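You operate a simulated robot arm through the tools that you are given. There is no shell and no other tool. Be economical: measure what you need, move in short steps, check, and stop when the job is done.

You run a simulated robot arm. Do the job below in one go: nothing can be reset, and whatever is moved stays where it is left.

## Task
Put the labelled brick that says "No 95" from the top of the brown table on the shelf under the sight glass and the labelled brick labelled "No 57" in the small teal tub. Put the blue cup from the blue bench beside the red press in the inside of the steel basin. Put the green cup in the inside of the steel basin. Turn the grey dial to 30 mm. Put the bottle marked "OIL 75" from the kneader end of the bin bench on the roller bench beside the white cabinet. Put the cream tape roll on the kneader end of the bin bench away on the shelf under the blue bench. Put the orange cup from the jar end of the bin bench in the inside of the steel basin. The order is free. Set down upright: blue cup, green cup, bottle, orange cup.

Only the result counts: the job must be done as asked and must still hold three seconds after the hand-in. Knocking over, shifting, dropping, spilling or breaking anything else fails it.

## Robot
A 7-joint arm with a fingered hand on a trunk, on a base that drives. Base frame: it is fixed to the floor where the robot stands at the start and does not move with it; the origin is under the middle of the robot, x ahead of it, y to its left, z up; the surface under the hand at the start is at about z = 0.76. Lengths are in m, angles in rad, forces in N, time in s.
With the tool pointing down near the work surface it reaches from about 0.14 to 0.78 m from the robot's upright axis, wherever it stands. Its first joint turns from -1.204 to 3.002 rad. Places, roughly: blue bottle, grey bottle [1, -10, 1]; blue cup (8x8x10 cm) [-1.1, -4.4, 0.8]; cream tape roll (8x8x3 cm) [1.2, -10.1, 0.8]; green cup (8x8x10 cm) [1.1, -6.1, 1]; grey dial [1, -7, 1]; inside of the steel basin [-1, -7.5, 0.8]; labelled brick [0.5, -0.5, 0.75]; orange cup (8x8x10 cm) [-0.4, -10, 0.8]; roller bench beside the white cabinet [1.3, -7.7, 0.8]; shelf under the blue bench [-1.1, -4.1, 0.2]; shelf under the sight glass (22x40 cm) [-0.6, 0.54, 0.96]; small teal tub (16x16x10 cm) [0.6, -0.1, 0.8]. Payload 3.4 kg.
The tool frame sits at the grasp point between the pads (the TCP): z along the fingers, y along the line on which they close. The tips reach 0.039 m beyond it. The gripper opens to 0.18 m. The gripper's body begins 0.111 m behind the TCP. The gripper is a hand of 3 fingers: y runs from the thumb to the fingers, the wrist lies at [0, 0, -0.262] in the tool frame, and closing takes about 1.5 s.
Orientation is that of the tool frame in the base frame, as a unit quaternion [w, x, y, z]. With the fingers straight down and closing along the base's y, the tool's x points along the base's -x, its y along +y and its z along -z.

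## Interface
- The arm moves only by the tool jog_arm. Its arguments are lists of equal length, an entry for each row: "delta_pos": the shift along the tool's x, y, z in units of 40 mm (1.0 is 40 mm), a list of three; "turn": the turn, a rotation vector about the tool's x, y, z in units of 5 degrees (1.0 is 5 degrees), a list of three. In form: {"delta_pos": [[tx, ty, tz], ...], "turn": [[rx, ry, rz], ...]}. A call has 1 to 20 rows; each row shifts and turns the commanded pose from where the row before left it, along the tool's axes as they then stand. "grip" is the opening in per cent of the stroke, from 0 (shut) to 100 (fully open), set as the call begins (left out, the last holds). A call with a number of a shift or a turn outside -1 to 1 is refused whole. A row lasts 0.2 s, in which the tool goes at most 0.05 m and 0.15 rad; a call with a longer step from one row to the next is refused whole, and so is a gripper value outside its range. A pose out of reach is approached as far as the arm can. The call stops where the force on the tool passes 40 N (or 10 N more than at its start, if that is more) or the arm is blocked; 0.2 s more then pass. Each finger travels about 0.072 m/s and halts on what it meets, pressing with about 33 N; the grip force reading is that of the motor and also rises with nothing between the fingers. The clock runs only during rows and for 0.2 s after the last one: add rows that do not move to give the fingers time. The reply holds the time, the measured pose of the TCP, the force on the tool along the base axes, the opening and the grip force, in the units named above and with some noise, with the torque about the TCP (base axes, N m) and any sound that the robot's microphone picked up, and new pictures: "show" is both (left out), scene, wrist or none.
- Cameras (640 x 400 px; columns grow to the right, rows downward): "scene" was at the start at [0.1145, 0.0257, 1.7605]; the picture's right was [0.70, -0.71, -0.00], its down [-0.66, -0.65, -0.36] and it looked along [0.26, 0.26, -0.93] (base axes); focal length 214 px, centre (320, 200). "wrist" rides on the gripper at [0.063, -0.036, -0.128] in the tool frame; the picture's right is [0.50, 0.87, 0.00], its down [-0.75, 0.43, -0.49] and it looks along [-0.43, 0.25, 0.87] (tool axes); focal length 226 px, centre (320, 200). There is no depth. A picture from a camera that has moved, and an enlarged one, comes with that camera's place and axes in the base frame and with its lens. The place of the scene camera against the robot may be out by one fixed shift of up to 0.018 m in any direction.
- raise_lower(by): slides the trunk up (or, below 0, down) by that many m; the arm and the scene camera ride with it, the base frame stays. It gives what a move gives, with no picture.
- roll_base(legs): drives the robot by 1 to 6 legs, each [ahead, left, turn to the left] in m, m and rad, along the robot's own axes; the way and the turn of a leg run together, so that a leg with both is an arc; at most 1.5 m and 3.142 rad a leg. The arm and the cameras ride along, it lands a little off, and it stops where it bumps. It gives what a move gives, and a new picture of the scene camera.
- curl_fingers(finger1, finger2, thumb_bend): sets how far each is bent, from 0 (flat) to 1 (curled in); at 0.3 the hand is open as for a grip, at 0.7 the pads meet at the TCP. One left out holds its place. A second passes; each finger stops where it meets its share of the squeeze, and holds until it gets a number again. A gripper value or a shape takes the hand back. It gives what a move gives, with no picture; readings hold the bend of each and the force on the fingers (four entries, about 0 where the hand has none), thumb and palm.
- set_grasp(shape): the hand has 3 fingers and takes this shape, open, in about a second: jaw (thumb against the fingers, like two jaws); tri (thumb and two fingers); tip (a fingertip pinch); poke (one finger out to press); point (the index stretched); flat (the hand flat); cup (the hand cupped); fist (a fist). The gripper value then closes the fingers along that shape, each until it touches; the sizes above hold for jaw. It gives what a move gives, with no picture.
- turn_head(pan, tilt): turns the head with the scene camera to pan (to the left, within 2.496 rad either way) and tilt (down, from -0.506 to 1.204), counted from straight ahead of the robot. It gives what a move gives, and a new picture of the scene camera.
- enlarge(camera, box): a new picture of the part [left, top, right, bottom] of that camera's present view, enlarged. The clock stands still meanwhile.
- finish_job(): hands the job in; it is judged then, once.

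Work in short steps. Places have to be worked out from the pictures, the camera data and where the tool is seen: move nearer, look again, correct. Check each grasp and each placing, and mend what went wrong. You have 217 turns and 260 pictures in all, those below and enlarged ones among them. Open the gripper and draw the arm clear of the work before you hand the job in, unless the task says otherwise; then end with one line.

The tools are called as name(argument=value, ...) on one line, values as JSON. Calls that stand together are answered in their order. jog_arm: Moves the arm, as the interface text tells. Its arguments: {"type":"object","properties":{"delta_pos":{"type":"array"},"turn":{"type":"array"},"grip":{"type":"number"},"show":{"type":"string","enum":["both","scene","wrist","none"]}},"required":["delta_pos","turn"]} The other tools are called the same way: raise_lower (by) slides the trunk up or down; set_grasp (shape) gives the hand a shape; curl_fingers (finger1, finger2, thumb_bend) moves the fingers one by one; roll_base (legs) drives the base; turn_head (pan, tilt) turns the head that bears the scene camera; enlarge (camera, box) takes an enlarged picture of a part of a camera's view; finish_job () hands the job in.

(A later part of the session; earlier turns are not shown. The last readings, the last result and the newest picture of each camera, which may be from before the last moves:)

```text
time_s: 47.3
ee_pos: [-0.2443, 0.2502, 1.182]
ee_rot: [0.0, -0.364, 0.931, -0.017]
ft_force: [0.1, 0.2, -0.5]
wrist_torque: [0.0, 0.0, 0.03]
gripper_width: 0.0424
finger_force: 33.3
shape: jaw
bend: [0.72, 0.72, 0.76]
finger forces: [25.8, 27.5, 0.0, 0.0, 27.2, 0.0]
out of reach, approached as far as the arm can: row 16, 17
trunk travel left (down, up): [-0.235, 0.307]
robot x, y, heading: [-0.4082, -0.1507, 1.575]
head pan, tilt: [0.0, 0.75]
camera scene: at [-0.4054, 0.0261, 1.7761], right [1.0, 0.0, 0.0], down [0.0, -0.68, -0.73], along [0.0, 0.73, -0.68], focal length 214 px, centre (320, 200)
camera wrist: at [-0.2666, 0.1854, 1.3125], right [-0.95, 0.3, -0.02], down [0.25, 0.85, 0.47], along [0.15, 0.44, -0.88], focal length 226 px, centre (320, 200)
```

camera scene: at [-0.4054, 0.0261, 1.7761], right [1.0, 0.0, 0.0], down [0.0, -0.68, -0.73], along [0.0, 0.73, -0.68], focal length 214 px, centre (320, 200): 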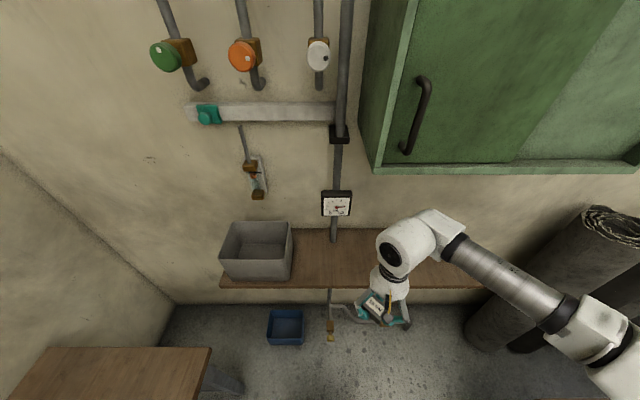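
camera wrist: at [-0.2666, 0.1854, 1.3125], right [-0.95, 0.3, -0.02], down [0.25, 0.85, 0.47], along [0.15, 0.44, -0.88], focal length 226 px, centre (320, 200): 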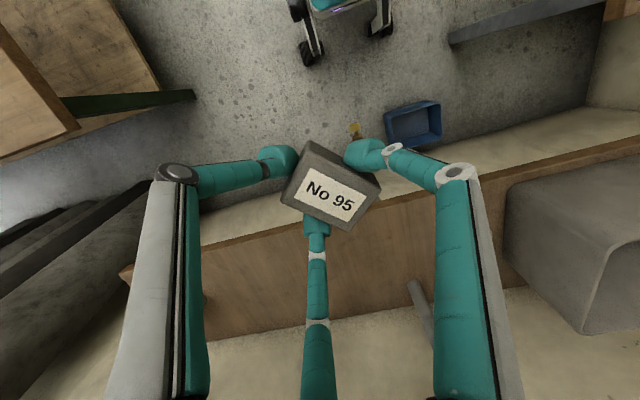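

Good progress. I turn another 45° so the thumb points +x, the slimmest side towards the bin, and then continue left to x ≈ -0.44.

jog_arm(delta_pos=[[0, 0, 0], [0, 0, 0], [0, 0, 0], [0, 0, 0], [0, 0, 0], [0, 0, 0], [0, 0, 0], [0, 0, 0], [0, 0, 0], [0, 0.98, 0], [0, 0.98, 0], [0, 0.98, 0], [0, 0.98, 0], [0, 0.98, 0]], turn=[[0, 0, -1], [0, 0, -1], [0, 0, -1], [0, 0, -1], [0, 0, -1], [0, 0, -1], [0, 0, -1], [0, 0, -1], [0, 0, -1], [0, 0, -0.4], [0, 0, 0], [0, 0, 0], [0, 0, 0], [0, 0, 0]])

```text
time_s: 50.3
ee_pos: [-0.3429, 0.2528, 1.1796]
ee_rot: [-0.007, -0.704, 0.71, -0.016]
ft_force: [0.7, 0.5, -1.3]
wrist_torque: [-0.02, 0.01, 0.0]
gripper_width: 0.0423
finger_force: 33.2
shape: jaw
bend: [0.72, 0.72, 0.76]
finger forces: [25.8, 27.3, 0.0, 0.1, 27.1, 0.0]
out of reach, approached as far as the arm can: row 12, 13, 14
trunk travel left (down, up): [-0.235, 0.307]
robot x, y, heading: [-0.4038, -0.1531, 1.572]
head pan, tilt: [0.0, 0.75]
camera scene: at [-0.4051, 0.0289, 1.7756], right [1.0, 0.0, 0.0], down [0.0, -0.69, -0.73], along [0.0, 0.73, -0.69], focal length 214 px, centre (320, 200)
camera wrist: at [-0.3086, 0.1931, 1.3102], right [-0.87, -0.49, 0.0], down [-0.43, 0.77, 0.46], along [-0.23, 0.4, -0.89], focal length 226 px, centre (320, 200)
```

scene: 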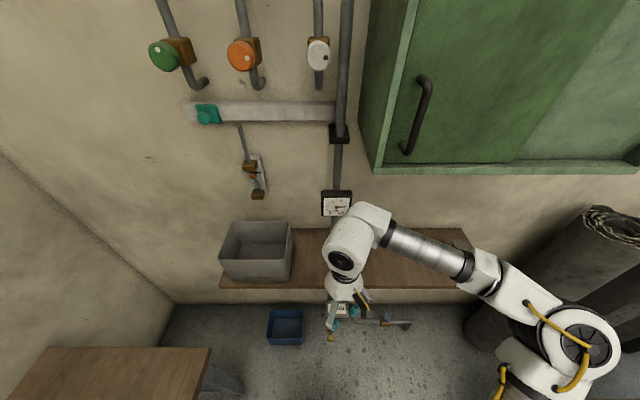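
wrist: 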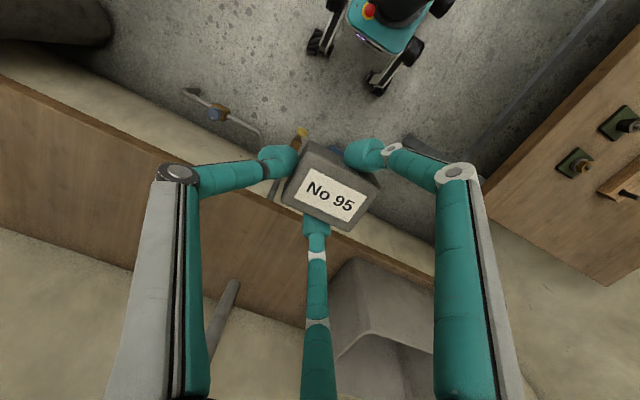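

The brick is near the right place. I level the slight tilt, move forward to y ≈ 0.37, then left to x ≈ -0.445.

jog_arm(delta_pos=[[-1, 0, 0], [-1, 0, 0], [-1, 0, 0], [0, 0.85, 0], [0, 0.85, 0], [0, 0.85, 0]], turn=[[-0.07, -0.19, 0], [-0.07, -0.18, 0], [0, 0, 0], [0, 0, 0], [0, 0, 0], [0, 0, 0]])

```text
time_s: 51.7
ee_pos: [-0.3204, 0.3321, 1.1706]
ee_rot: [0.001, -0.703, 0.711, -0.001]
ft_force: [0.1, -0.3, -1.0]
wrist_torque: [-0.01, -0.03, 0.0]
gripper_width: 0.042
finger_force: 33.4
shape: jaw
bend: [0.72, 0.72, 0.76]
finger forces: [25.9, 27.5, 0.0, 0.0, 27.1, 0.0]
out of reach, approached as far as the arm can: row 1, 2, 3, 4, 5, 6
trunk travel left (down, up): [-0.235, 0.307]
robot x, y, heading: [-0.4016, -0.1499, 1.575]
head pan, tilt: [0.0, 0.75]
camera scene: at [-0.4067, 0.0279, 1.7759], right [1.0, 0.0, 0.0], down [0.0, -0.68, -0.73], along [0.0, 0.73, -0.68], focal length 214 px, centre (320, 200)
camera wrist: at [-0.2828, 0.2679, 1.2984], right [-0.87, -0.49, 0.0], down [-0.43, 0.76, 0.49], along [-0.24, 0.43, -0.87], focal length 226 px, centre (320, 200)
```

scene: 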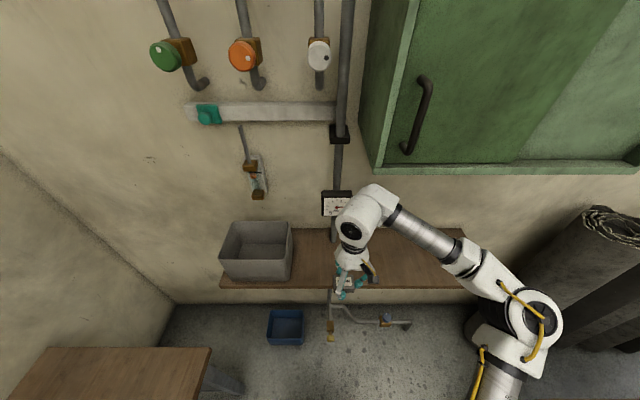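
wrist: 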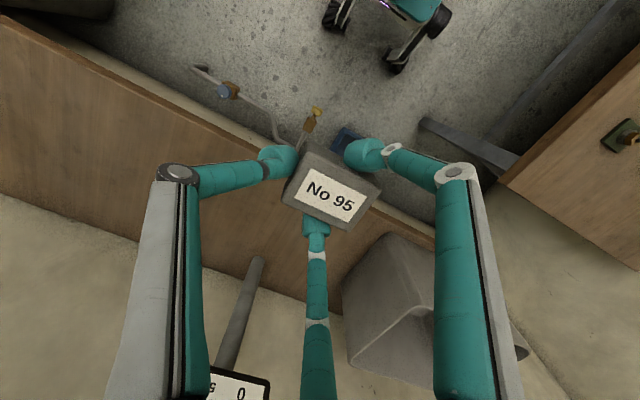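

The limits come from working too high relative to the shoulder. I strafe the base 0.10 left and 0.04 back, then raise the trunk 0.2 so the arm can work in its lower range.

roll_base(legs=[[-0.04, 0.1, 0]])

raise_lower(by=0.2)

jog_arm(delta_pos=[[0, 0, 1], [0, 0, 1], [0, 0, 1], [0, 0, 1], [0, 0, 0.8]], turn=[[0, 0, 0], [0, 0, 0], [0, 0, 0], [0, 0, 0], [0, 0, 0]])

```text
time_s: 52.9
ee_pos: [-0.375, 0.2916, 1.1661]
ee_rot: [-0.011, -0.703, 0.711, 0.009]
ft_force: [1.3, -0.1, -0.2]
wrist_torque: [-0.07, 0.13, 0.03]
gripper_width: 0.042
finger_force: 32.9
shape: jaw
bend: [0.72, 0.72, 0.76]
finger forces: [25.7, 27.3, 0.0, 0.1, 27.2, 0.0]
trunk travel left (down, up): [-0.235, 0.307]
robot x, y, heading: [-0.4923, -0.195, 1.574]
head pan, tilt: [0.0, 0.75]
camera scene: at [-0.4374, -0.0114, 1.7736], right [1.0, 0.0, -0.04], down [-0.02, -0.69, -0.73], along [-0.03, 0.73, -0.69], focal length 214 px, centre (320, 200)
```

scene: 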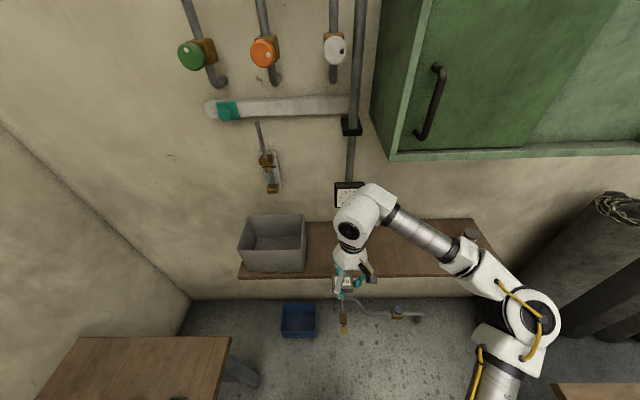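

```text
time_s: 55.0
ee_pos: [-0.4385, 0.2371, 1.4317]
ee_rot: [0.055, -0.701, 0.71, 0.043]
ft_force: [-0.3, -0.1, -1.8]
wrist_torque: [0.0, -0.09, 0.0]
gripper_width: 0.0417
finger_force: 33.0
shape: jaw
bend: [0.72, 0.72, 0.76]
finger forces: [25.9, 27.4, 0.0, 0.1, 27.0, 0.1]
trunk travel left (down, up): [-0.435, 0.107]
robot x, y, heading: [-0.4948, -0.1979, 1.577]
head pan, tilt: [0.0, 0.75]
```

```text
time_s: 56.4
ee_pos: [-0.4131, 0.2623, 1.2433]
ee_rot: [0.049, -0.693, 0.717, 0.05]
ft_force: [-0.4, 0.0, -1.3]
wrist_torque: [0.03, -0.02, -0.02]
gripper_width: 0.0419
finger_force: 32.4
shape: jaw
bend: [0.72, 0.72, 0.76]
finger forces: [25.9, 27.5, 0.0, 0.0, 26.8, 0.0]
trunk travel left (down, up): [-0.435, 0.107]
robot x, y, heading: [-0.485, -0.1937, 1.569]
head pan, tilt: [0.0, 0.75]
stopped in row 5: the arm was blocked; the commanded pose is now the measured one
camera scene: at [-0.4777, -0.1363, 1.9782], right [1.0, 0.0, -0.01], down [-0.01, -0.68, -0.73], along [-0.01, 0.73, -0.68], focal length 214 px, centre (320, 200)
camera wrist: at [-0.3773, 0.1803, 1.3615], right [-0.88, -0.47, -0.07], down [-0.41, 0.69, 0.59], along [-0.23, 0.55, -0.8], focal length 226 px, centre (320, 200)
```

scene: 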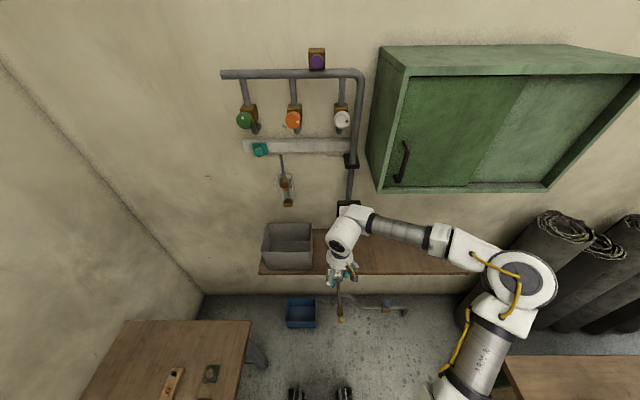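
wrist: 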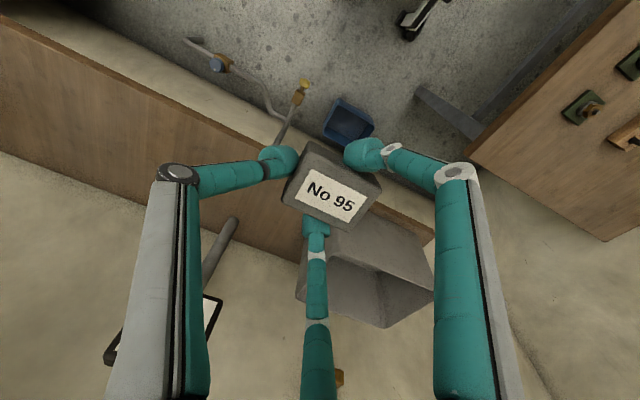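

The hand ended tilted about 8° and the arm reported blocked with no force, so probably a joint limit. I level the hand while going down slightly to see if it frees up.

jog_arm(delta_pos=[[0, 0, 0], [0, 0, 0], [0, 0, 0.5], [0, 0, 0.5]], turn=[[0, 0.8, 0], [0, 0.8, 0], [0, 0, 0], [0, 0, 0]], show="none")

```text
time_s: 57.4
ee_pos: [-0.4336, 0.2614, 1.2026]
ee_rot: [0.006, -0.701, 0.713, -0.007]
ft_force: [-0.5, 1.3, -0.3]
wrist_torque: [0.0, -0.06, 0.0]
gripper_width: 0.0417
finger_force: 33.6
shape: jaw
bend: [0.72, 0.72, 0.76]
finger forces: [25.8, 27.4, 0.0, 0.1, 26.7, 0.1]
trunk travel left (down, up): [-0.435, 0.107]
robot x, y, heading: [-0.493, -0.1961, 1.573]
head pan, tilt: [0.0, 0.75]
```

It's level again and reachable. I go forward to y ≈ 0.45 at x ≈ -0.44, above bin height.

jog_arm(delta_pos=[[-0.95, 0.05, 0], [-0.95, 0.05, 0], [-0.95, 0.05, 0], [-0.95, 0.05, 0], [-0.95, 0.05, 0]], turn=[[0, 0, 0], [0, 0, 0], [0, 0, 0], [0, 0, 0], [0, 0, 0]])

enlarge(camera="scene", box=[250, 170, 410, 300])

```text
time_s: 58.8
ee_pos: [-0.3762, 0.3872, 1.1974]
ee_rot: [-0.006, 0.717, -0.697, 0.008]
ft_force: [0.5, -0.3, -0.8]
wrist_torque: [0.02, -0.02, 0.03]
gripper_width: 0.0414
finger_force: 33.1
shape: jaw
bend: [0.72, 0.72, 0.76]
finger forces: [25.9, 27.5, 0.0, 0.0, 26.6, 0.0]
out of reach, approached as far as the arm can: row 2, 3, 4, 5
trunk travel left (down, up): [-0.435, 0.107]
robot x, y, heading: [-0.49, -0.1964, 1.58]
head pan, tilt: [0.0, 0.75]
stopped in row 5: the arm was blocked; the commanded pose is now the measured one
camera scene: at [-0.5486, -0.1413, 1.9775], right [1.0, 0.01, 0.03], down [0.02, -0.68, -0.73], along [0.01, 0.73, -0.68], focal length 214 px, centre (320, 200)
camera wrist: at [-0.3409, 0.3253, 1.3256], right [-0.85, -0.52, -0.01], down [-0.46, 0.74, 0.48], along [-0.24, 0.42, -0.88], focal length 226 px, centre (320, 200)
```

scene: 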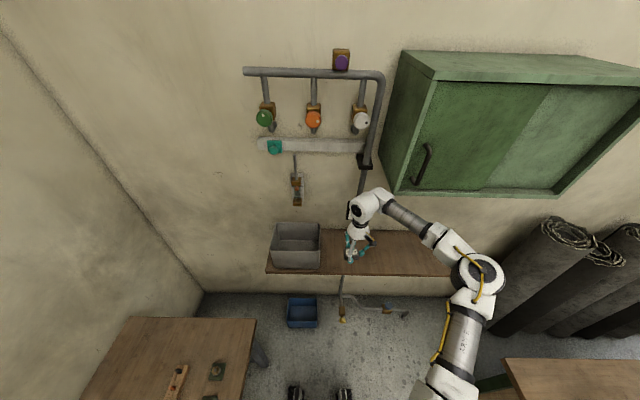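
wrist: 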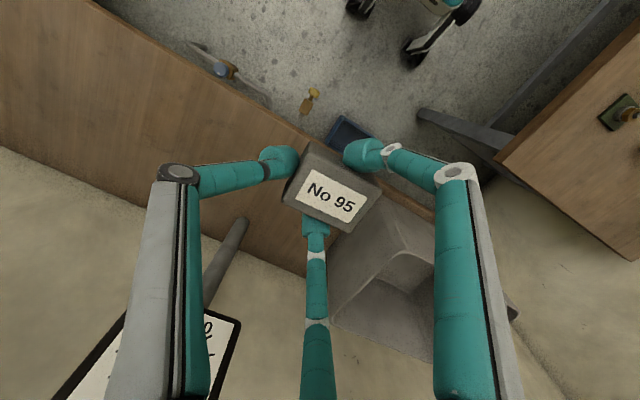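

```text
3.08 times, centred on (330, 235) of scene
camera zoom: at [-0.5486, -0.1413, 1.9775], right [1.0, 0.01, 0.03], down [0.02, -0.68, -0.73], along [0.01, 0.73, -0.68], focal length 660 px, centre (289, 92)
```

zoom: 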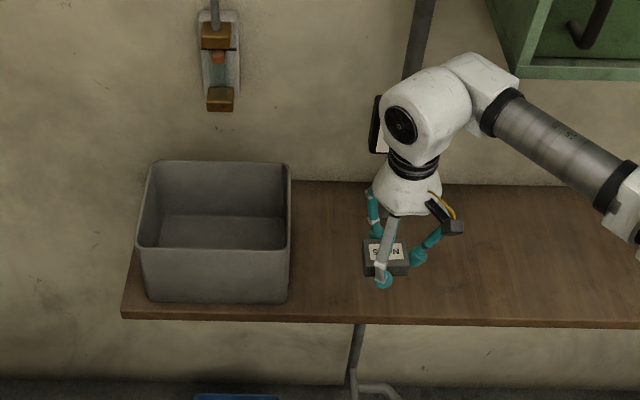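

The camera pose shifted, so either the robot leaned in contact or it was only shaking. I take a still reading to see which.

jog_arm(delta_pos=[[0, 0, 0], [0, 0, 0], [0, 0, 0]], turn=[[0, 0, 0], [0, 0, 0], [0, 0, 0]], show="scene")

```text
time_s: 59.6
ee_pos: [-0.3775, 0.3886, 1.1962]
ee_rot: [-0.006, 0.716, -0.698, 0.009]
ft_force: [0.5, 0.2, -0.8]
wrist_torque: [-0.01, 0.01, -0.02]
gripper_width: 0.0414
finger_force: 33.0
shape: jaw
bend: [0.72, 0.72, 0.76]
finger forces: [26.0, 27.6, 0.0, 0.0, 26.5, 0.0]
trunk travel left (down, up): [-0.435, 0.107]
robot x, y, heading: [-0.4886, -0.1928, 1.585]
head pan, tilt: [0.0, 0.75]
camera scene: at [-0.5642, -0.1376, 1.9768], right [1.0, 0.01, 0.03], down [0.03, -0.68, -0.73], along [0.02, 0.73, -0.68], focal length 214 px, centre (320, 200)
```

scene: 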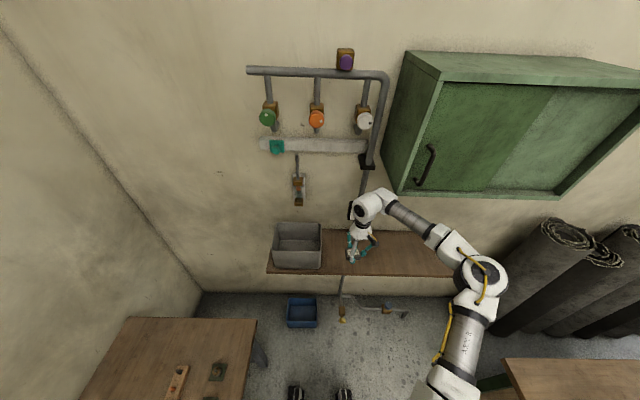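

I now place the cabinet's lower front-left corner at about (-0.276, 0.432, 1.48), and the wrist and forearm met it. I back off towards the robot first, then drop so the forearm passes under cabinet height.

jog_arm(delta_pos=[[1, 0, 0], [1, 0, 0], [1, 0, 0], [0.5, 0.5, 0.5], [0, 0.5, 0.8], [0, 0.5, 0.8]], turn=[[0, 0, 0], [0, 0, 0], [0, 0, 0], [0, 0, 0], [0, 0, 0], [0, 0, 0]], show="scene")

```text
time_s: 61.2
ee_pos: [-0.4081, 0.253, 1.1171]
ee_rot: [0.001, -0.703, 0.711, 0.002]
ft_force: [0.6, 0.2, -1.0]
wrist_torque: [-0.04, 0.0, 0.03]
gripper_width: 0.0409
finger_force: 33.1
shape: jaw
bend: [0.72, 0.72, 0.76]
finger forces: [25.7, 27.3, 0.1, 0.0, 26.2, 0.1]
trunk travel left (down, up): [-0.435, 0.107]
robot x, y, heading: [-0.4856, -0.1922, 1.574]
head pan, tilt: [0.0, 0.75]
stopped in row 6: the arm was blocked; the commanded pose is now the measured one
camera scene: at [-0.4703, -0.1365, 1.9781], right [1.0, 0.0, -0.01], down [-0.01, -0.68, -0.73], along [-0.01, 0.73, -0.68], focal length 214 px, centre (320, 200)
```

scene: 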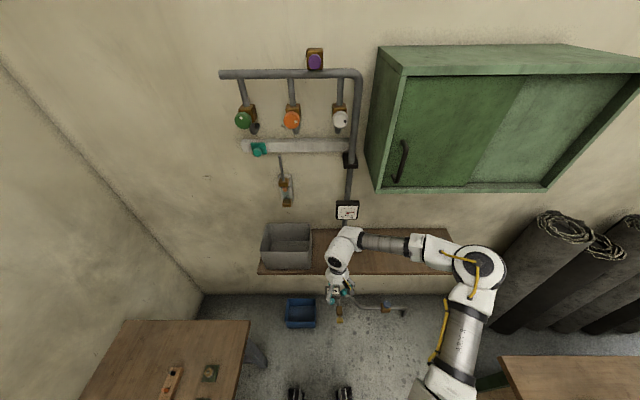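

The arm is a right arm, so it works best to the robot's right. I turn the base left by 0.5 rad so the shelf spot lies front-right.

roll_base(legs=[[-0.05, 0, 0], [0, 0, 0.5]])

turn_head(pan=-0.5, tilt=0.75)

```text
time_s: 63.6
ee_pos: [-0.6073, 0.1969, 1.112]
ee_rot: [0.006, 0.857, -0.515, -0.005]
ft_force: [1.1, 0.2, -0.6]
wrist_torque: [-0.01, 0.04, 0.0]
gripper_width: 0.0411
finger_force: 32.8
shape: jaw
bend: [0.72, 0.72, 0.76]
finger forces: [25.7, 27.3, 0.0, 0.0, 26.2, 0.1]
trunk travel left (down, up): [-0.435, 0.107]
robot x, y, heading: [-0.4759, -0.2422, 2.072]
head pan, tilt: [0.0, 0.75]
camera scene: at [-0.4877, -0.1747, 1.9779], right [0.88, 0.48, -0.02], down [0.32, -0.61, -0.73], along [-0.36, 0.63, -0.68], focal length 214 px, centre (320, 200)
```

scene: 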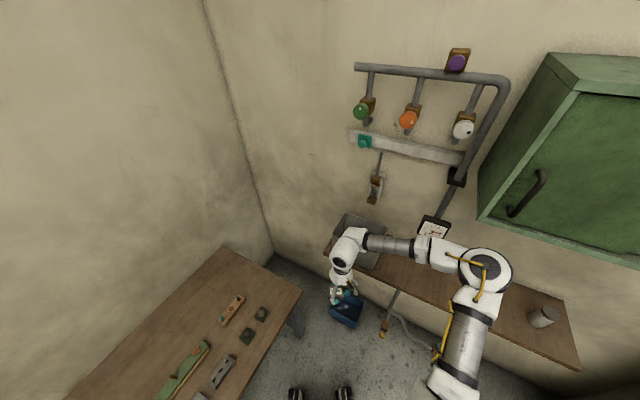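

```text
time_s: 64.5
ee_pos: [-0.6089, 0.1929, 1.1151]
ee_rot: [0.004, 0.856, -0.517, -0.003]
ft_force: [-0.9, -0.2, -0.8]
wrist_torque: [-0.04, -0.01, 0.04]
gripper_width: 0.0409
finger_force: 33.0
shape: jaw
bend: [0.72, 0.72, 0.76]
finger forces: [25.7, 27.4, 0.0, 0.1, 25.9, 0.0]
trunk travel left (down, up): [-0.435, 0.107]
robot x, y, heading: [-0.4739, -0.2379, 2.067]
head pan, tilt: [-0.499, 0.75]
camera scene: at [-0.4483, -0.1652, 1.9773], right [1.0, 0.0, -0.01], down [-0.01, -0.69, -0.72], along [-0.01, 0.72, -0.69], focal length 214 px, centre (320, 200)
```

scene: 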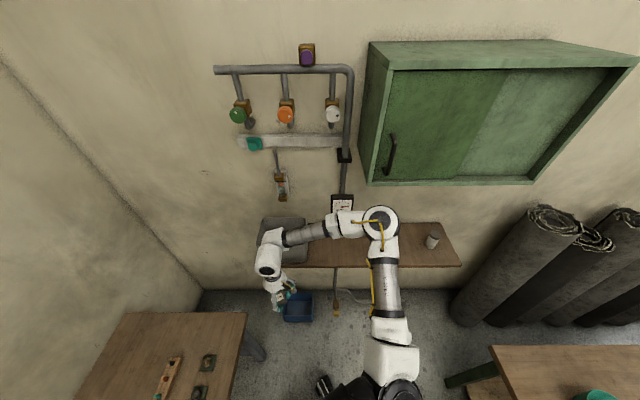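

Now the spot sits front-right of the robot. I bring the brick to about (-0.42, 0.30) and square the hand up by 28°.

jog_arm(delta_pos=[[-0.04, -0.91, 0], [-0.04, -0.91, 0], [-0.04, -0.91, 0], [-0.04, -0.91, 0], [-0.04, -0.91, 0], [-0.04, -0.91, 0], [0, 0, 0], [0, 0, 0], [0, 0, 0], [0, 0, 0], [0, 0, 0], [0, 0, 0]], turn=[[0, 0, 0], [0, 0, 0], [0, 0, 0], [0, 0, 0], [0, 0, 0], [0, 0, 0], [0, 0, 0.93], [0, 0, 0.93], [0, 0, 0.93], [0, 0, 0.93], [0, 0, 0.93], [0, 0, 0.93]])

```text
time_s: 67.1
ee_pos: [-0.4255, 0.3005, 1.1141]
ee_rot: [-0.003, -0.706, 0.708, 0.002]
ft_force: [-0.8, 0.4, -0.5]
wrist_torque: [-0.02, 0.02, -0.01]
gripper_width: 0.0408
finger_force: 33.1
shape: jaw
bend: [0.72, 0.72, 0.76]
finger forces: [25.7, 27.4, 0.0, 0.0, 25.9, 0.1]
trunk travel left (down, up): [-0.435, 0.107]
robot x, y, heading: [-0.475, -0.2381, 2.069]
head pan, tilt: [-0.499, 0.75]
camera scene: at [-0.4544, -0.1696, 1.9776], right [1.0, 0.0, -0.01], down [-0.01, -0.69, -0.73], along [-0.01, 0.73, -0.69], focal length 214 px, centre (320, 200)
camera wrist: at [-0.3875, 0.2374, 1.2412], right [-0.87, -0.5, 0.01], down [-0.43, 0.75, 0.49], along [-0.25, 0.43, -0.87], focal length 226 px, centre (320, 200)
```

scene: 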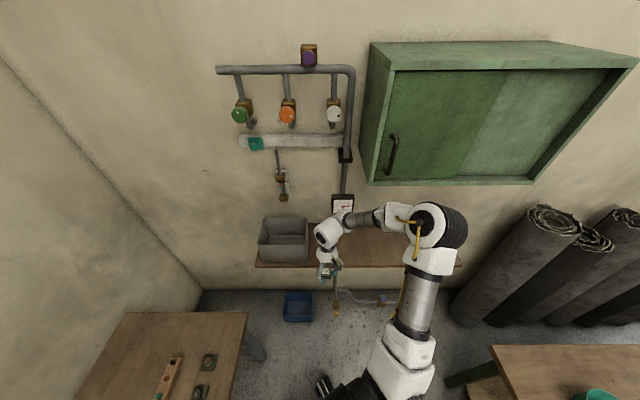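
wrist: 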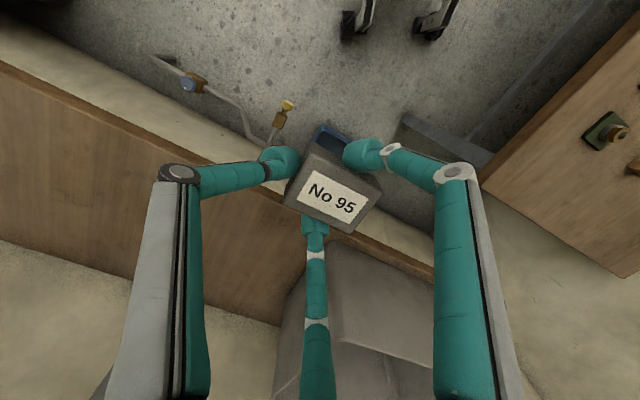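

The arm moves freely in this stance. I go forward over the plank in modest steps, easing left a little.

jog_arm(delta_pos=[[-0.9, 0.1, 0.15], [-0.9, 0.1, 0.15], [-0.9, 0.1, 0.15], [-0.9, 0.1, 0.15], [-0.9, 0, 0.15]], turn=[[0, 0, 0], [0, 0, 0], [0, 0, 0], [0, 0, 0], [0, 0, 0]])

enlarge(camera="scene", box=[240, 180, 400, 290])

```text
time_s: 68.3
ee_pos: [-0.4564, 0.4753, 1.0851]
ee_rot: [-0.002, 0.708, -0.706, 0.0]
ft_force: [-0.5, -0.2, -1.4]
wrist_torque: [0.0, -0.02, -0.03]
gripper_width: 0.0407
finger_force: 32.9
shape: jaw
bend: [0.72, 0.72, 0.76]
finger forces: [25.8, 27.3, 0.0, 0.1, 25.7, 0.0]
trunk travel left (down, up): [-0.435, 0.107]
robot x, y, heading: [-0.4747, -0.2463, 2.069]
head pan, tilt: [-0.499, 0.75]
camera scene: at [-0.4784, -0.1777, 1.9781], right [1.0, 0.0, 0.0], down [0.0, -0.69, -0.73], along [0.0, 0.73, -0.69], focal length 214 px, centre (320, 200)
camera wrist: at [-0.4185, 0.4116, 1.214], right [-0.86, -0.5, 0.0], down [-0.44, 0.75, 0.49], along [-0.25, 0.43, -0.87], focal length 226 px, centre (320, 200)
```

scene: 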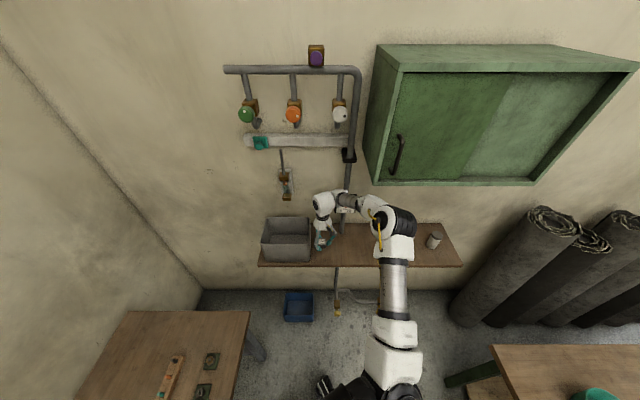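
wrist: 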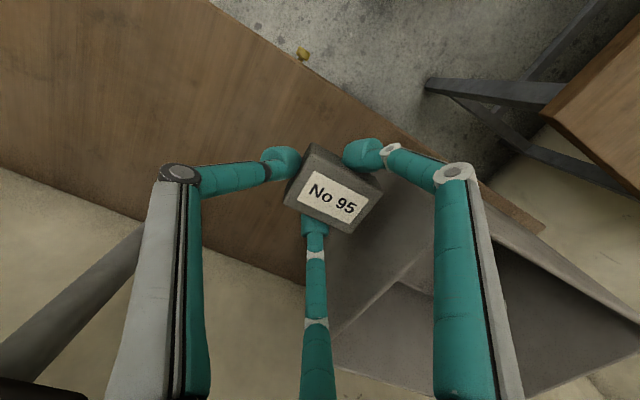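

```text
3.64 times, centred on (320, 235) of scene
camera zoom: at [-0.4784, -0.1777, 1.9781], right [1.0, 0.0, 0.0], down [0.0, -0.69, -0.73], along [0.0, 0.73, -0.69], focal length 780 px, centre (320, 73)
```

zoom: 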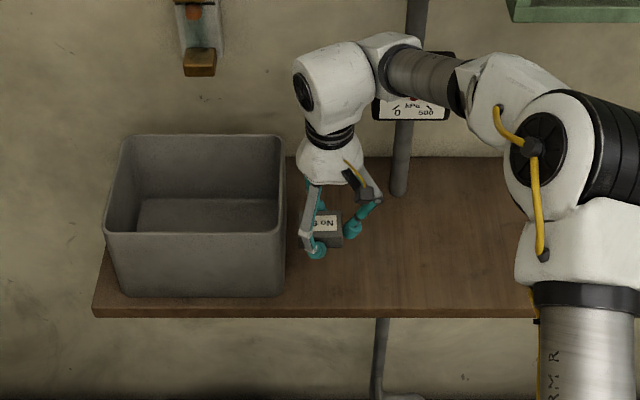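

There's about 2 cm between the hand and the bin. I lower the brick towards the shelf top.

jog_arm(delta_pos=[[0, -0.15, 0.6], [0, 0, 0.6], [0, 0, 0.5]], turn=[[0, 0, 0], [0, 0, 0], [0, 0, 0]], show="none")

enlarge(camera="scene", box=[280, 200, 360, 270])

```text
time_s: 69.1
ee_pos: [-0.447, 0.4748, 1.02]
ee_rot: [-0.002, 0.709, -0.705, -0.001]
ft_force: [1.0, -0.3, -0.6]
wrist_torque: [-0.01, 0.0, -0.01]
gripper_width: 0.0406
finger_force: 32.6
shape: jaw
bend: [0.72, 0.72, 0.76]
finger forces: [25.7, 27.4, 0.0, 0.1, 25.6, 0.0]
trunk travel left (down, up): [-0.435, 0.107]
robot x, y, heading: [-0.4818, -0.2417, 2.066]
head pan, tilt: [-0.499, 0.75]
```

```text
5.71 times, centred on (320, 235) of scene
camera zoom: at [-0.4712, -0.1763, 1.9781], right [1.0, 0.0, 0.0], down [0.0, -0.69, -0.73], along [0.0, 0.73, -0.69], focal length 1226 px, centre (320, 0)
```

zoom: 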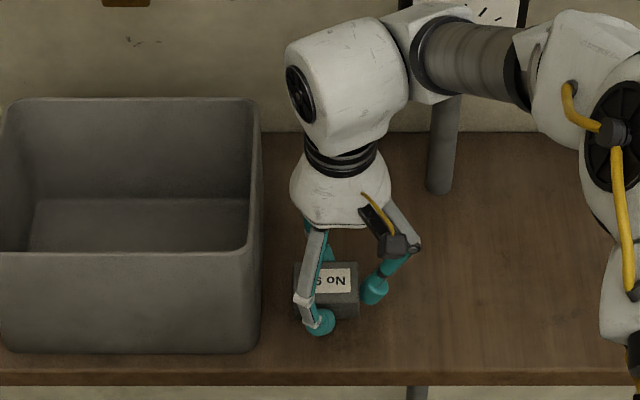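

Clearance is good. I creep the last millimetres down.

jog_arm(delta_pos=[[0, 0, 0.1], [0, 0, 0.1], [0, 0, 0.1], [0, 0, 0]], turn=[[0, 0, 0], [0, 0, 0], [0, 0, 0], [0, 0, 0]], show="none")

```text
time_s: 70.1
ee_pos: [-0.4465, 0.4768, 1.0067]
ee_rot: [-0.001, 0.708, -0.707, -0.001]
ft_force: [0.1, -0.5, -0.5]
wrist_torque: [0.0, -0.04, 0.01]
gripper_width: 0.0407
finger_force: 33.2
shape: jaw
bend: [0.72, 0.72, 0.76]
finger forces: [25.6, 27.3, 0.0, 0.0, 25.5, 0.0]
trunk travel left (down, up): [-0.435, 0.107]
robot x, y, heading: [-0.4764, -0.2433, 2.075]
head pan, tilt: [-0.499, 0.75]
```

No contact yet. I go a few millimetres more.

jog_arm(delta_pos=[[0, 0, 0.08], [0, 0, 0.08], [0, 0, 0.08], [0, 0, 0]], turn=[[0, 0, 0], [0, 0, 0], [0, 0, 0], [0, 0, 0]], show="none")

enlarge(camera="scene", box=[290, 215, 350, 270])

```text
time_s: 71.1
ee_pos: [-0.4444, 0.4761, 0.9969]
ee_rot: [-0.001, 0.708, -0.707, -0.001]
ft_force: [-0.1, -1.1, -0.6]
wrist_torque: [0.01, 0.0, 0.0]
gripper_width: 0.0406
finger_force: 33.2
shape: jaw
bend: [0.72, 0.72, 0.76]
finger forces: [25.8, 27.5, 0.0, 0.0, 25.7, 0.0]
trunk travel left (down, up): [-0.435, 0.107]
robot x, y, heading: [-0.4788, -0.238, 2.069]
head pan, tilt: [-0.499, 0.75]
```

```text
7.27 times, centred on (320, 242) of scene
camera zoom: at [-0.469, -0.1755, 1.978], right [1.0, 0.0, 0.0], down [0.0, -0.69, -0.73], along [0.0, 0.73, -0.69], focal length 1560 px, centre (320, -109)
```

zoom: 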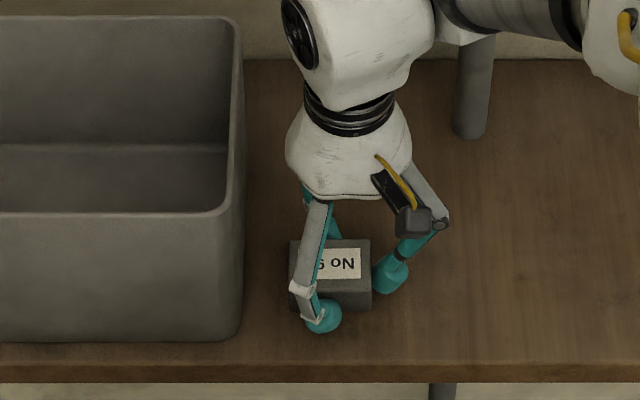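

Still no contact force; the brick may sit a little higher in the grip now. I keep creeping down.

jog_arm(delta_pos=[[0, 0, 0.08], [0, 0, 0.08], [0, 0, 0.08], [0, 0, 0]], turn=[[0, 0, 0], [0, 0, 0], [0, 0, 0], [0, 0, 0]], show="none")

```text
time_s: 72.1
ee_pos: [-0.4449, 0.4766, 0.9916]
ee_rot: [0.0, 0.708, -0.706, -0.004]
ft_force: [3.5, 2.5, 32.5]
wrist_torque: [0.23, -0.13, 0.01]
gripper_width: 0.042
finger_force: 33.4
shape: jaw
bend: [0.73, 0.72, 0.77]
finger forces: [29.0, 31.2, 0.0, 0.1, 32.4, 0.0]
trunk travel left (down, up): [-0.435, 0.107]
robot x, y, heading: [-0.4754, -0.244, 2.071]
head pan, tilt: [-0.499, 0.75]
```

Contact at 32 N, so the brick is on the shelf. I ease off 2 mm, open, lift and back out.

jog_arm(delta_pos=[[0, 0, -0.06], [0, 0, 0], [0, 0, 0], [0, 0, 0], [0, 0, -0.5], [0, 0, -0.5], [0, 0, -0.6], [0, 0, -0.6], [0.8, 0, 0], [0.9, 0, 0], [0.9, 0, 0], [0.9, 0, 0]], turn=[[0, 0, 0], [0, 0, 0], [0, 0, 0], [0, 0, 0], [0, 0, 0], [0, 0, 0], [0, 0, 0], [0, 0, 0], [0, 0, 0], [0, 0, 0], [0, 0, 0], [0, 0, 0]], grip=42, show="scene")

enlarge(camera="scene", box=[250, 190, 380, 280])

```text
time_s: 74.7
ee_pos: [-0.442, 0.3374, 1.0792]
ee_rot: [0.0, 0.708, -0.707, -0.002]
ft_force: [-0.2, -0.9, -0.7]
wrist_torque: [0.02, -0.01, 0.02]
gripper_width: 0.075
finger_force: 0.1
shape: jaw
bend: [0.72, 0.72, 0.74]
finger forces: [0.0, 0.1, 0.0, 0.1, 0.0, 0.0]
trunk travel left (down, up): [-0.435, 0.107]
robot x, y, heading: [-0.4789, -0.2401, 2.068]
head pan, tilt: [-0.499, 0.75]
camera scene: at [-0.4686, -0.1801, 1.9783], right [1.0, 0.0, 0.0], down [0.0, -0.68, -0.73], along [0.0, 0.73, -0.68], focal length 214 px, centre (320, 200)
```

scene: 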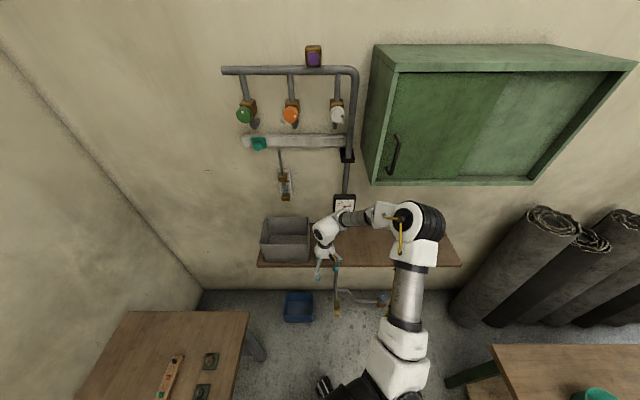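

```text
4.44 times, centred on (315, 235) of scene
camera zoom: at [-0.4686, -0.1801, 1.9783], right [1.0, 0.0, 0.0], down [0.0, -0.68, -0.73], along [0.0, 0.73, -0.68], focal length 953 px, centre (342, 44)
```

zoom: 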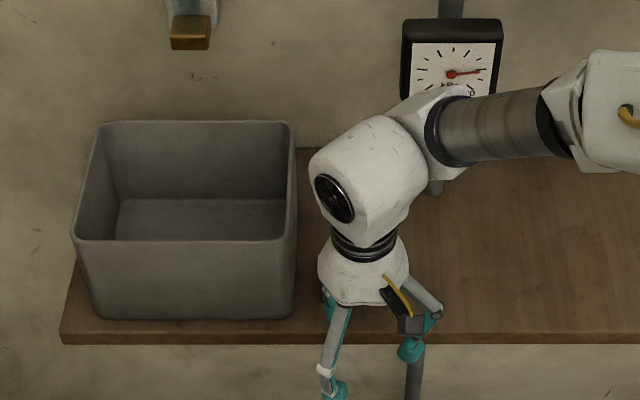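

The hand hides the brick. I back the base off 0.45 m, then check it.

roll_base(legs=[[-0.45, 0, 0]])

enlarge(camera="scene", box=[220, 150, 420, 270])

```text
time_s: 77.4
ee_pos: [-0.2265, -0.058, 1.0782]
ee_rot: [0.0, 0.708, -0.707, -0.001]
ft_force: [-0.7, 0.1, 0.5]
wrist_torque: [-0.02, -0.01, -0.02]
gripper_width: 0.0752
finger_force: 0.0
shape: jaw
bend: [0.72, 0.72, 0.74]
finger forces: [0.0, 0.0, 0.0, 0.0, 0.0, 0.1]
trunk travel left (down, up): [-0.435, 0.107]
robot x, y, heading: [-0.2625, -0.6362, 2.069]
head pan, tilt: [-0.499, 0.75]
camera scene: at [-0.253, -0.5742, 1.9781], right [1.0, 0.0, 0.0], down [0.0, -0.69, -0.73], along [0.0, 0.73, -0.69], focal length 214 px, centre (320, 200)
```

scene: 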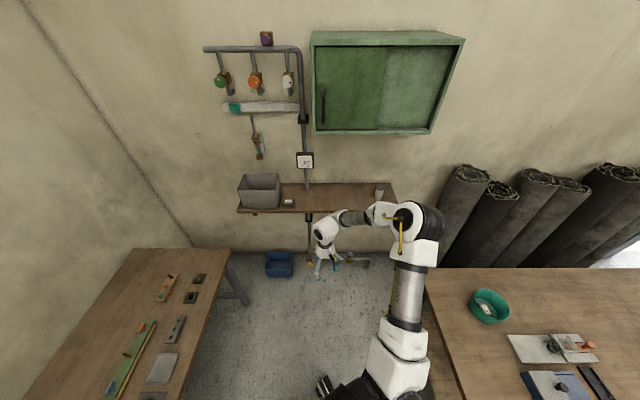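

```text
3.20 times, centred on (320, 210) of scene
camera zoom: at [-0.253, -0.5742, 1.9781], right [1.0, 0.0, 0.0], down [0.0, -0.69, -0.73], along [0.0, 0.73, -0.69], focal length 686 px, centre (320, 168)
```

zoom: 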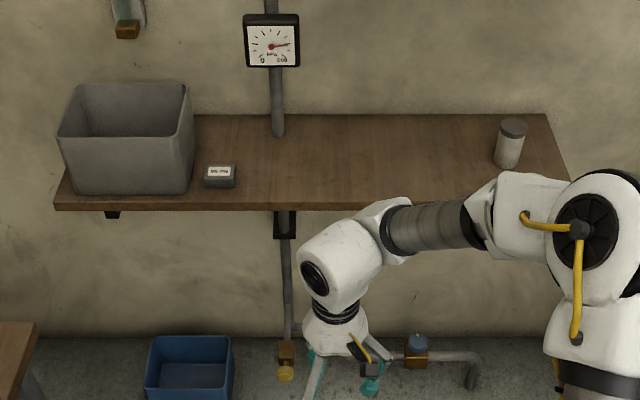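

No 95 stands flat on the shelf beside the bin. Next I lower the trunk to normal height, turn the base to face -y and look down the room.

raise_lower(by=-0.185)

jog_arm(delta_pos=[[0, 0, -0.9], [0, 0, -0.9], [0, 0, -0.9], [0, 0, -0.9]], turn=[[0, 0, 0], [0, 0, 0], [0, 0, 0], [0, 0, 0]], show="none")

turn_head(pan=0.0, tilt=0.45)

roll_base(legs=[[0, 0, 2.643]])

```text
time_s: 79.5
ee_pos: [-0.2283, -0.0609, 0.8966]
ee_rot: [-0.003, 0.707, -0.707, -0.002]
ft_force: [0.2, -0.5, -0.1]
wrist_torque: [0.01, 0.0, -0.02]
gripper_width: 0.0752
finger_force: 0.1
shape: jaw
bend: [0.72, 0.72, 0.74]
finger forces: [0.1, 0.0, 0.0, 0.0, 0.1, 0.1]
trunk travel left (down, up): [-0.25, 0.292]
robot x, y, heading: [-0.262, -0.637, 2.068]
head pan, tilt: [-0.499, 0.75]
```

```text
time_s: 80.5
ee_pos: [-0.2278, -0.0645, 1.0398]
ee_rot: [-0.002, 0.708, -0.706, -0.002]
ft_force: [-0.5, -0.7, -0.1]
wrist_torque: [-0.02, -0.01, 0.0]
gripper_width: 0.0751
finger_force: 0.1
shape: jaw
bend: [0.72, 0.72, 0.74]
finger forces: [0.1, 0.0, 0.1, 0.0, 0.0, 0.0]
trunk travel left (down, up): [-0.25, 0.292]
robot x, y, heading: [-0.2602, -0.6396, 2.067]
head pan, tilt: [-0.499, 0.75]
```

```text
time_s: 81.4
ee_pos: [-0.2273, -0.064, 1.0388]
ee_rot: [-0.001, 0.708, -0.706, -0.002]
ft_force: [-0.4, -0.2, 0.4]
wrist_torque: [-0.01, 0.0, -0.01]
gripper_width: 0.0754
finger_force: 0.0
shape: jaw
bend: [0.72, 0.72, 0.74]
finger forces: [0.0, 0.0, 0.0, 0.0, 0.0, 0.0]
trunk travel left (down, up): [-0.25, 0.292]
robot x, y, heading: [-0.2614, -0.6372, 2.076]
head pan, tilt: [0.0, 0.45]
camera scene: at [-0.3468, -0.4853, 1.8183], right [0.88, 0.48, 0.0], down [0.21, -0.39, -0.9], along [-0.43, 0.79, -0.44], focal length 214 px, centre (320, 200)
```

scene: 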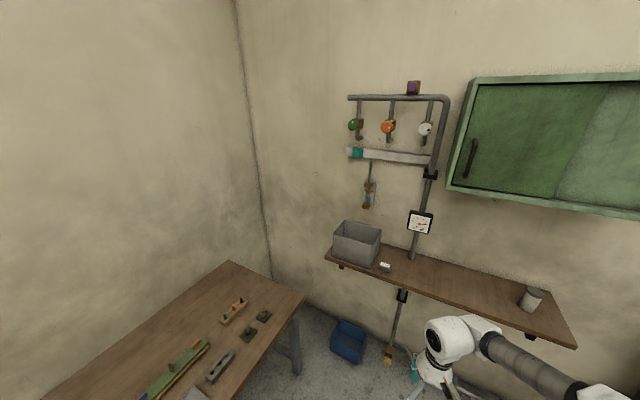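

```text
time_s: 88.0
ee_pos: [-0.5707, -1.1224, 1.0382]
ee_rot: [0.002, 0.863, 0.505, -0.002]
ft_force: [0.3, -0.3, -0.8]
wrist_torque: [0.03, 0.0, 0.03]
gripper_width: 0.075
finger_force: 0.0
shape: jaw
bend: [0.72, 0.72, 0.74]
finger forces: [0.1, 0.1, 0.1, 0.0, 0.0, 0.1]
trunk travel left (down, up): [-0.25, 0.292]
robot x, y, heading: [-0.2588, -0.6431, -1.585]
head pan, tilt: [0.0, 0.45]
camera scene: at [-0.2802, -0.8211, 1.8183], right [-1.0, 0.01, 0.0], down [0.01, 0.44, -0.9], along [-0.01, -0.9, -0.44], focal length 214 px, centre (320, 200)
```

scene: 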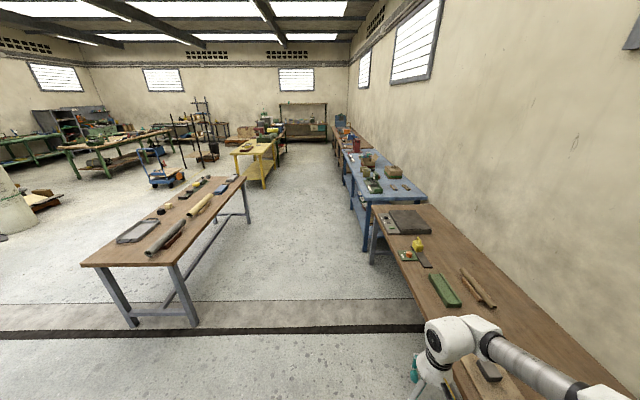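

A clear view down the room with the blue bench on the right. I zoom along it.

enlarge(camera="scene", box=[220, 90, 440, 230])

```text
2.86 times, centred on (330, 160) of scene
camera zoom: at [-0.2802, -0.8211, 1.8183], right [-1.0, 0.01, 0.0], down [0.01, 0.44, -0.9], along [-0.01, -0.9, -0.44], focal length 613 px, centre (291, 314)
```

zoom: 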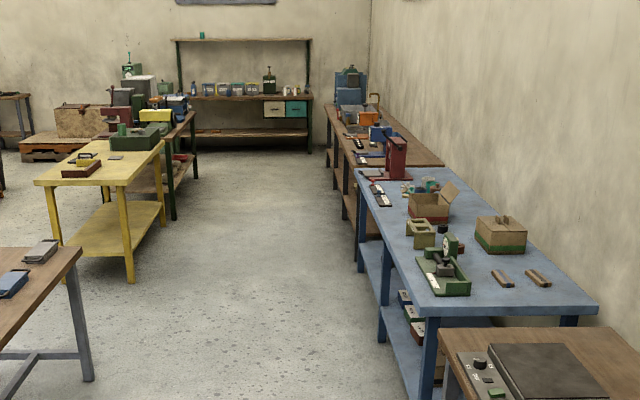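

The corridor is clear. I drive down it, keeping left of the blue bench, to about y = -4.2.

roll_base(legs=[[0.6, 0.3, 0.014], [1.5, 0, 0], [1.3, 0, 0]])

turn_head(pan=-0.9, tilt=0.6)

```text
time_s: 104.8
ee_pos: [-0.292, -4.5097, 1.0399]
ee_rot: [0.001, 0.866, 0.5, -0.004]
ft_force: [-0.5, -0.1, 0.2]
wrist_torque: [-0.01, 0.03, 0.01]
gripper_width: 0.0751
finger_force: 0.1
shape: jaw
bend: [0.72, 0.72, 0.74]
finger forces: [0.0, 0.0, 0.1, 0.1, 0.0, 0.0]
trunk travel left (down, up): [-0.25, 0.292]
robot x, y, heading: [0.02, -4.0304, -1.597]
head pan, tilt: [0.0, 0.45]
camera scene: at [-0.0044, -4.2132, 1.8183], right [-1.0, 0.03, -0.01], down [0.02, 0.44, -0.9], along [-0.02, -0.9, -0.44], focal length 214 px, centre (320, 200)
```

scene: 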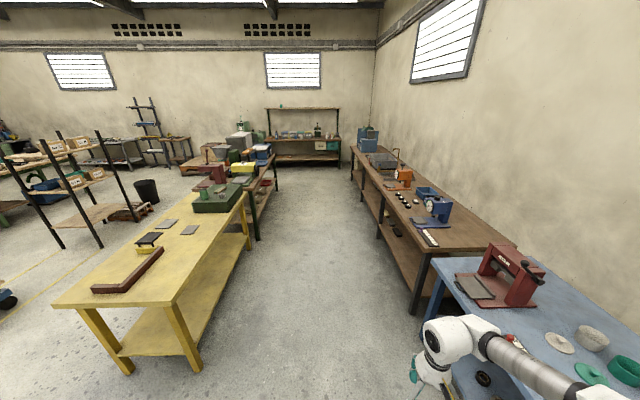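

```text
time_s: 106.0
ee_pos: [-0.2873, -4.507, 1.0435]
ee_rot: [0.001, 0.866, 0.5, -0.006]
ft_force: [-0.1, 1.0, -0.6]
wrist_torque: [0.0, -0.02, -0.02]
gripper_width: 0.075
finger_force: 0.1
shape: jaw
bend: [0.72, 0.72, 0.74]
finger forces: [0.1, 0.1, 0.1, 0.0, 0.0, 0.0]
trunk travel left (down, up): [-0.25, 0.292]
robot x, y, heading: [0.0254, -4.032, -1.601]
head pan, tilt: [-0.901, 0.6]
camera scene: at [-0.0698, -4.1742, 1.8046], right [-0.6, 0.8, 0.0], down [0.46, 0.34, -0.82], along [-0.66, -0.5, -0.57], focal length 214 px, centre (320, 200)
```

scene: 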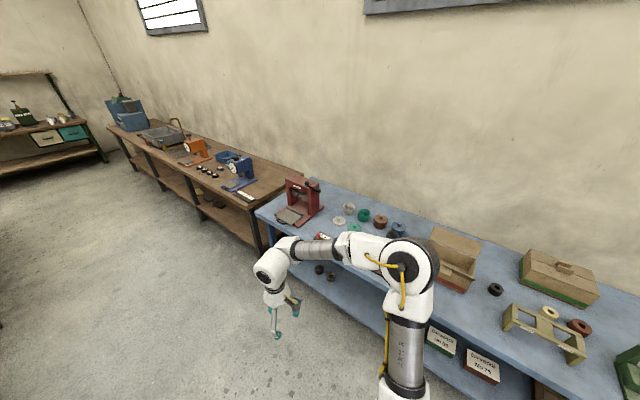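

I zoom in on the items near the red press.

enlarge(camera="scene", box=[250, 160, 460, 300])

```text
2.86 times, centred on (355, 230) of scene
camera zoom: at [-0.0698, -4.1742, 1.8046], right [-0.6, 0.8, 0.0], down [0.46, 0.34, -0.82], along [-0.66, -0.5, -0.57], focal length 613 px, centre (220, 114)
```

zoom: 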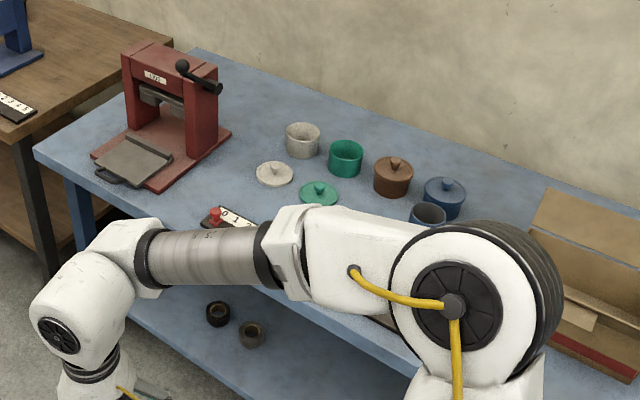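

The blue cup is the open one around zoom pixel (428, 214), partly behind the arm. I turn the base to face the bench and come alongside.

roll_base(legs=[[0, 0, -1.54], [0.32, 0.5, 0]])

turn_head(pan=0.0, tilt=0.75)

```text
time_s: 113.2
ee_pos: [-0.7912, -4.2187, 1.0419]
ee_rot: [-0.002, 0.965, -0.261, -0.005]
ft_force: [-0.2, 0.4, -0.8]
wrist_torque: [0.0, 0.0, 0.04]
gripper_width: 0.0753
finger_force: 0.1
shape: jaw
bend: [0.72, 0.72, 0.74]
finger forces: [0.0, 0.1, 0.0, 0.1, 0.0, 0.0]
trunk travel left (down, up): [-0.25, 0.292]
robot x, y, heading: [-0.3128, -4.5324, 3.118]
head pan, tilt: [-0.901, 0.6]
camera scene: at [-0.4596, -4.4545, 1.8043], right [0.8, 0.6, 0.0], down [0.34, -0.46, -0.82], along [-0.49, 0.66, -0.57], focal length 214 px, centre (320, 200)
```

scene: 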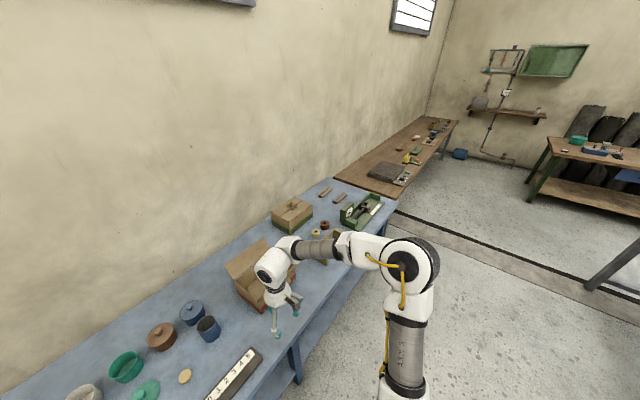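

```text
time_s: 114.5
ee_pos: [-0.7881, -4.227, 1.0444]
ee_rot: [-0.004, 0.965, -0.261, -0.005]
ft_force: [-0.5, 0.6, -0.6]
wrist_torque: [0.03, 0.03, 0.01]
gripper_width: 0.0749
finger_force: 0.1
shape: jaw
bend: [0.72, 0.72, 0.74]
finger forces: [0.0, 0.0, 0.0, 0.0, 0.0, 0.0]
trunk travel left (down, up): [-0.25, 0.292]
robot x, y, heading: [-0.3114, -4.5339, 3.112]
head pan, tilt: [0.0, 0.75]
camera scene: at [-0.4891, -4.5268, 1.7919], right [0.03, 1.0, 0.0], down [0.68, -0.02, -0.73], along [-0.73, 0.02, -0.68], focal length 214 px, centre (320, 200)
```

scene: 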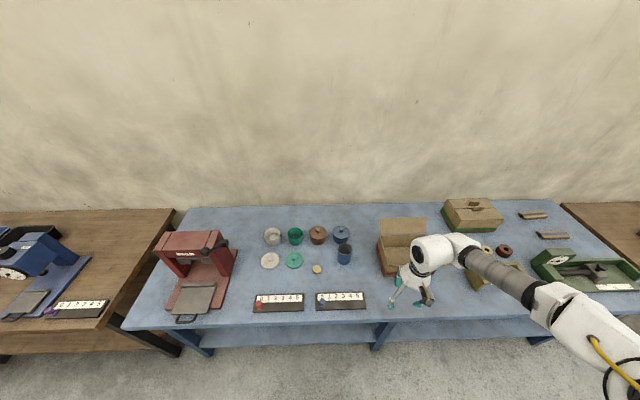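

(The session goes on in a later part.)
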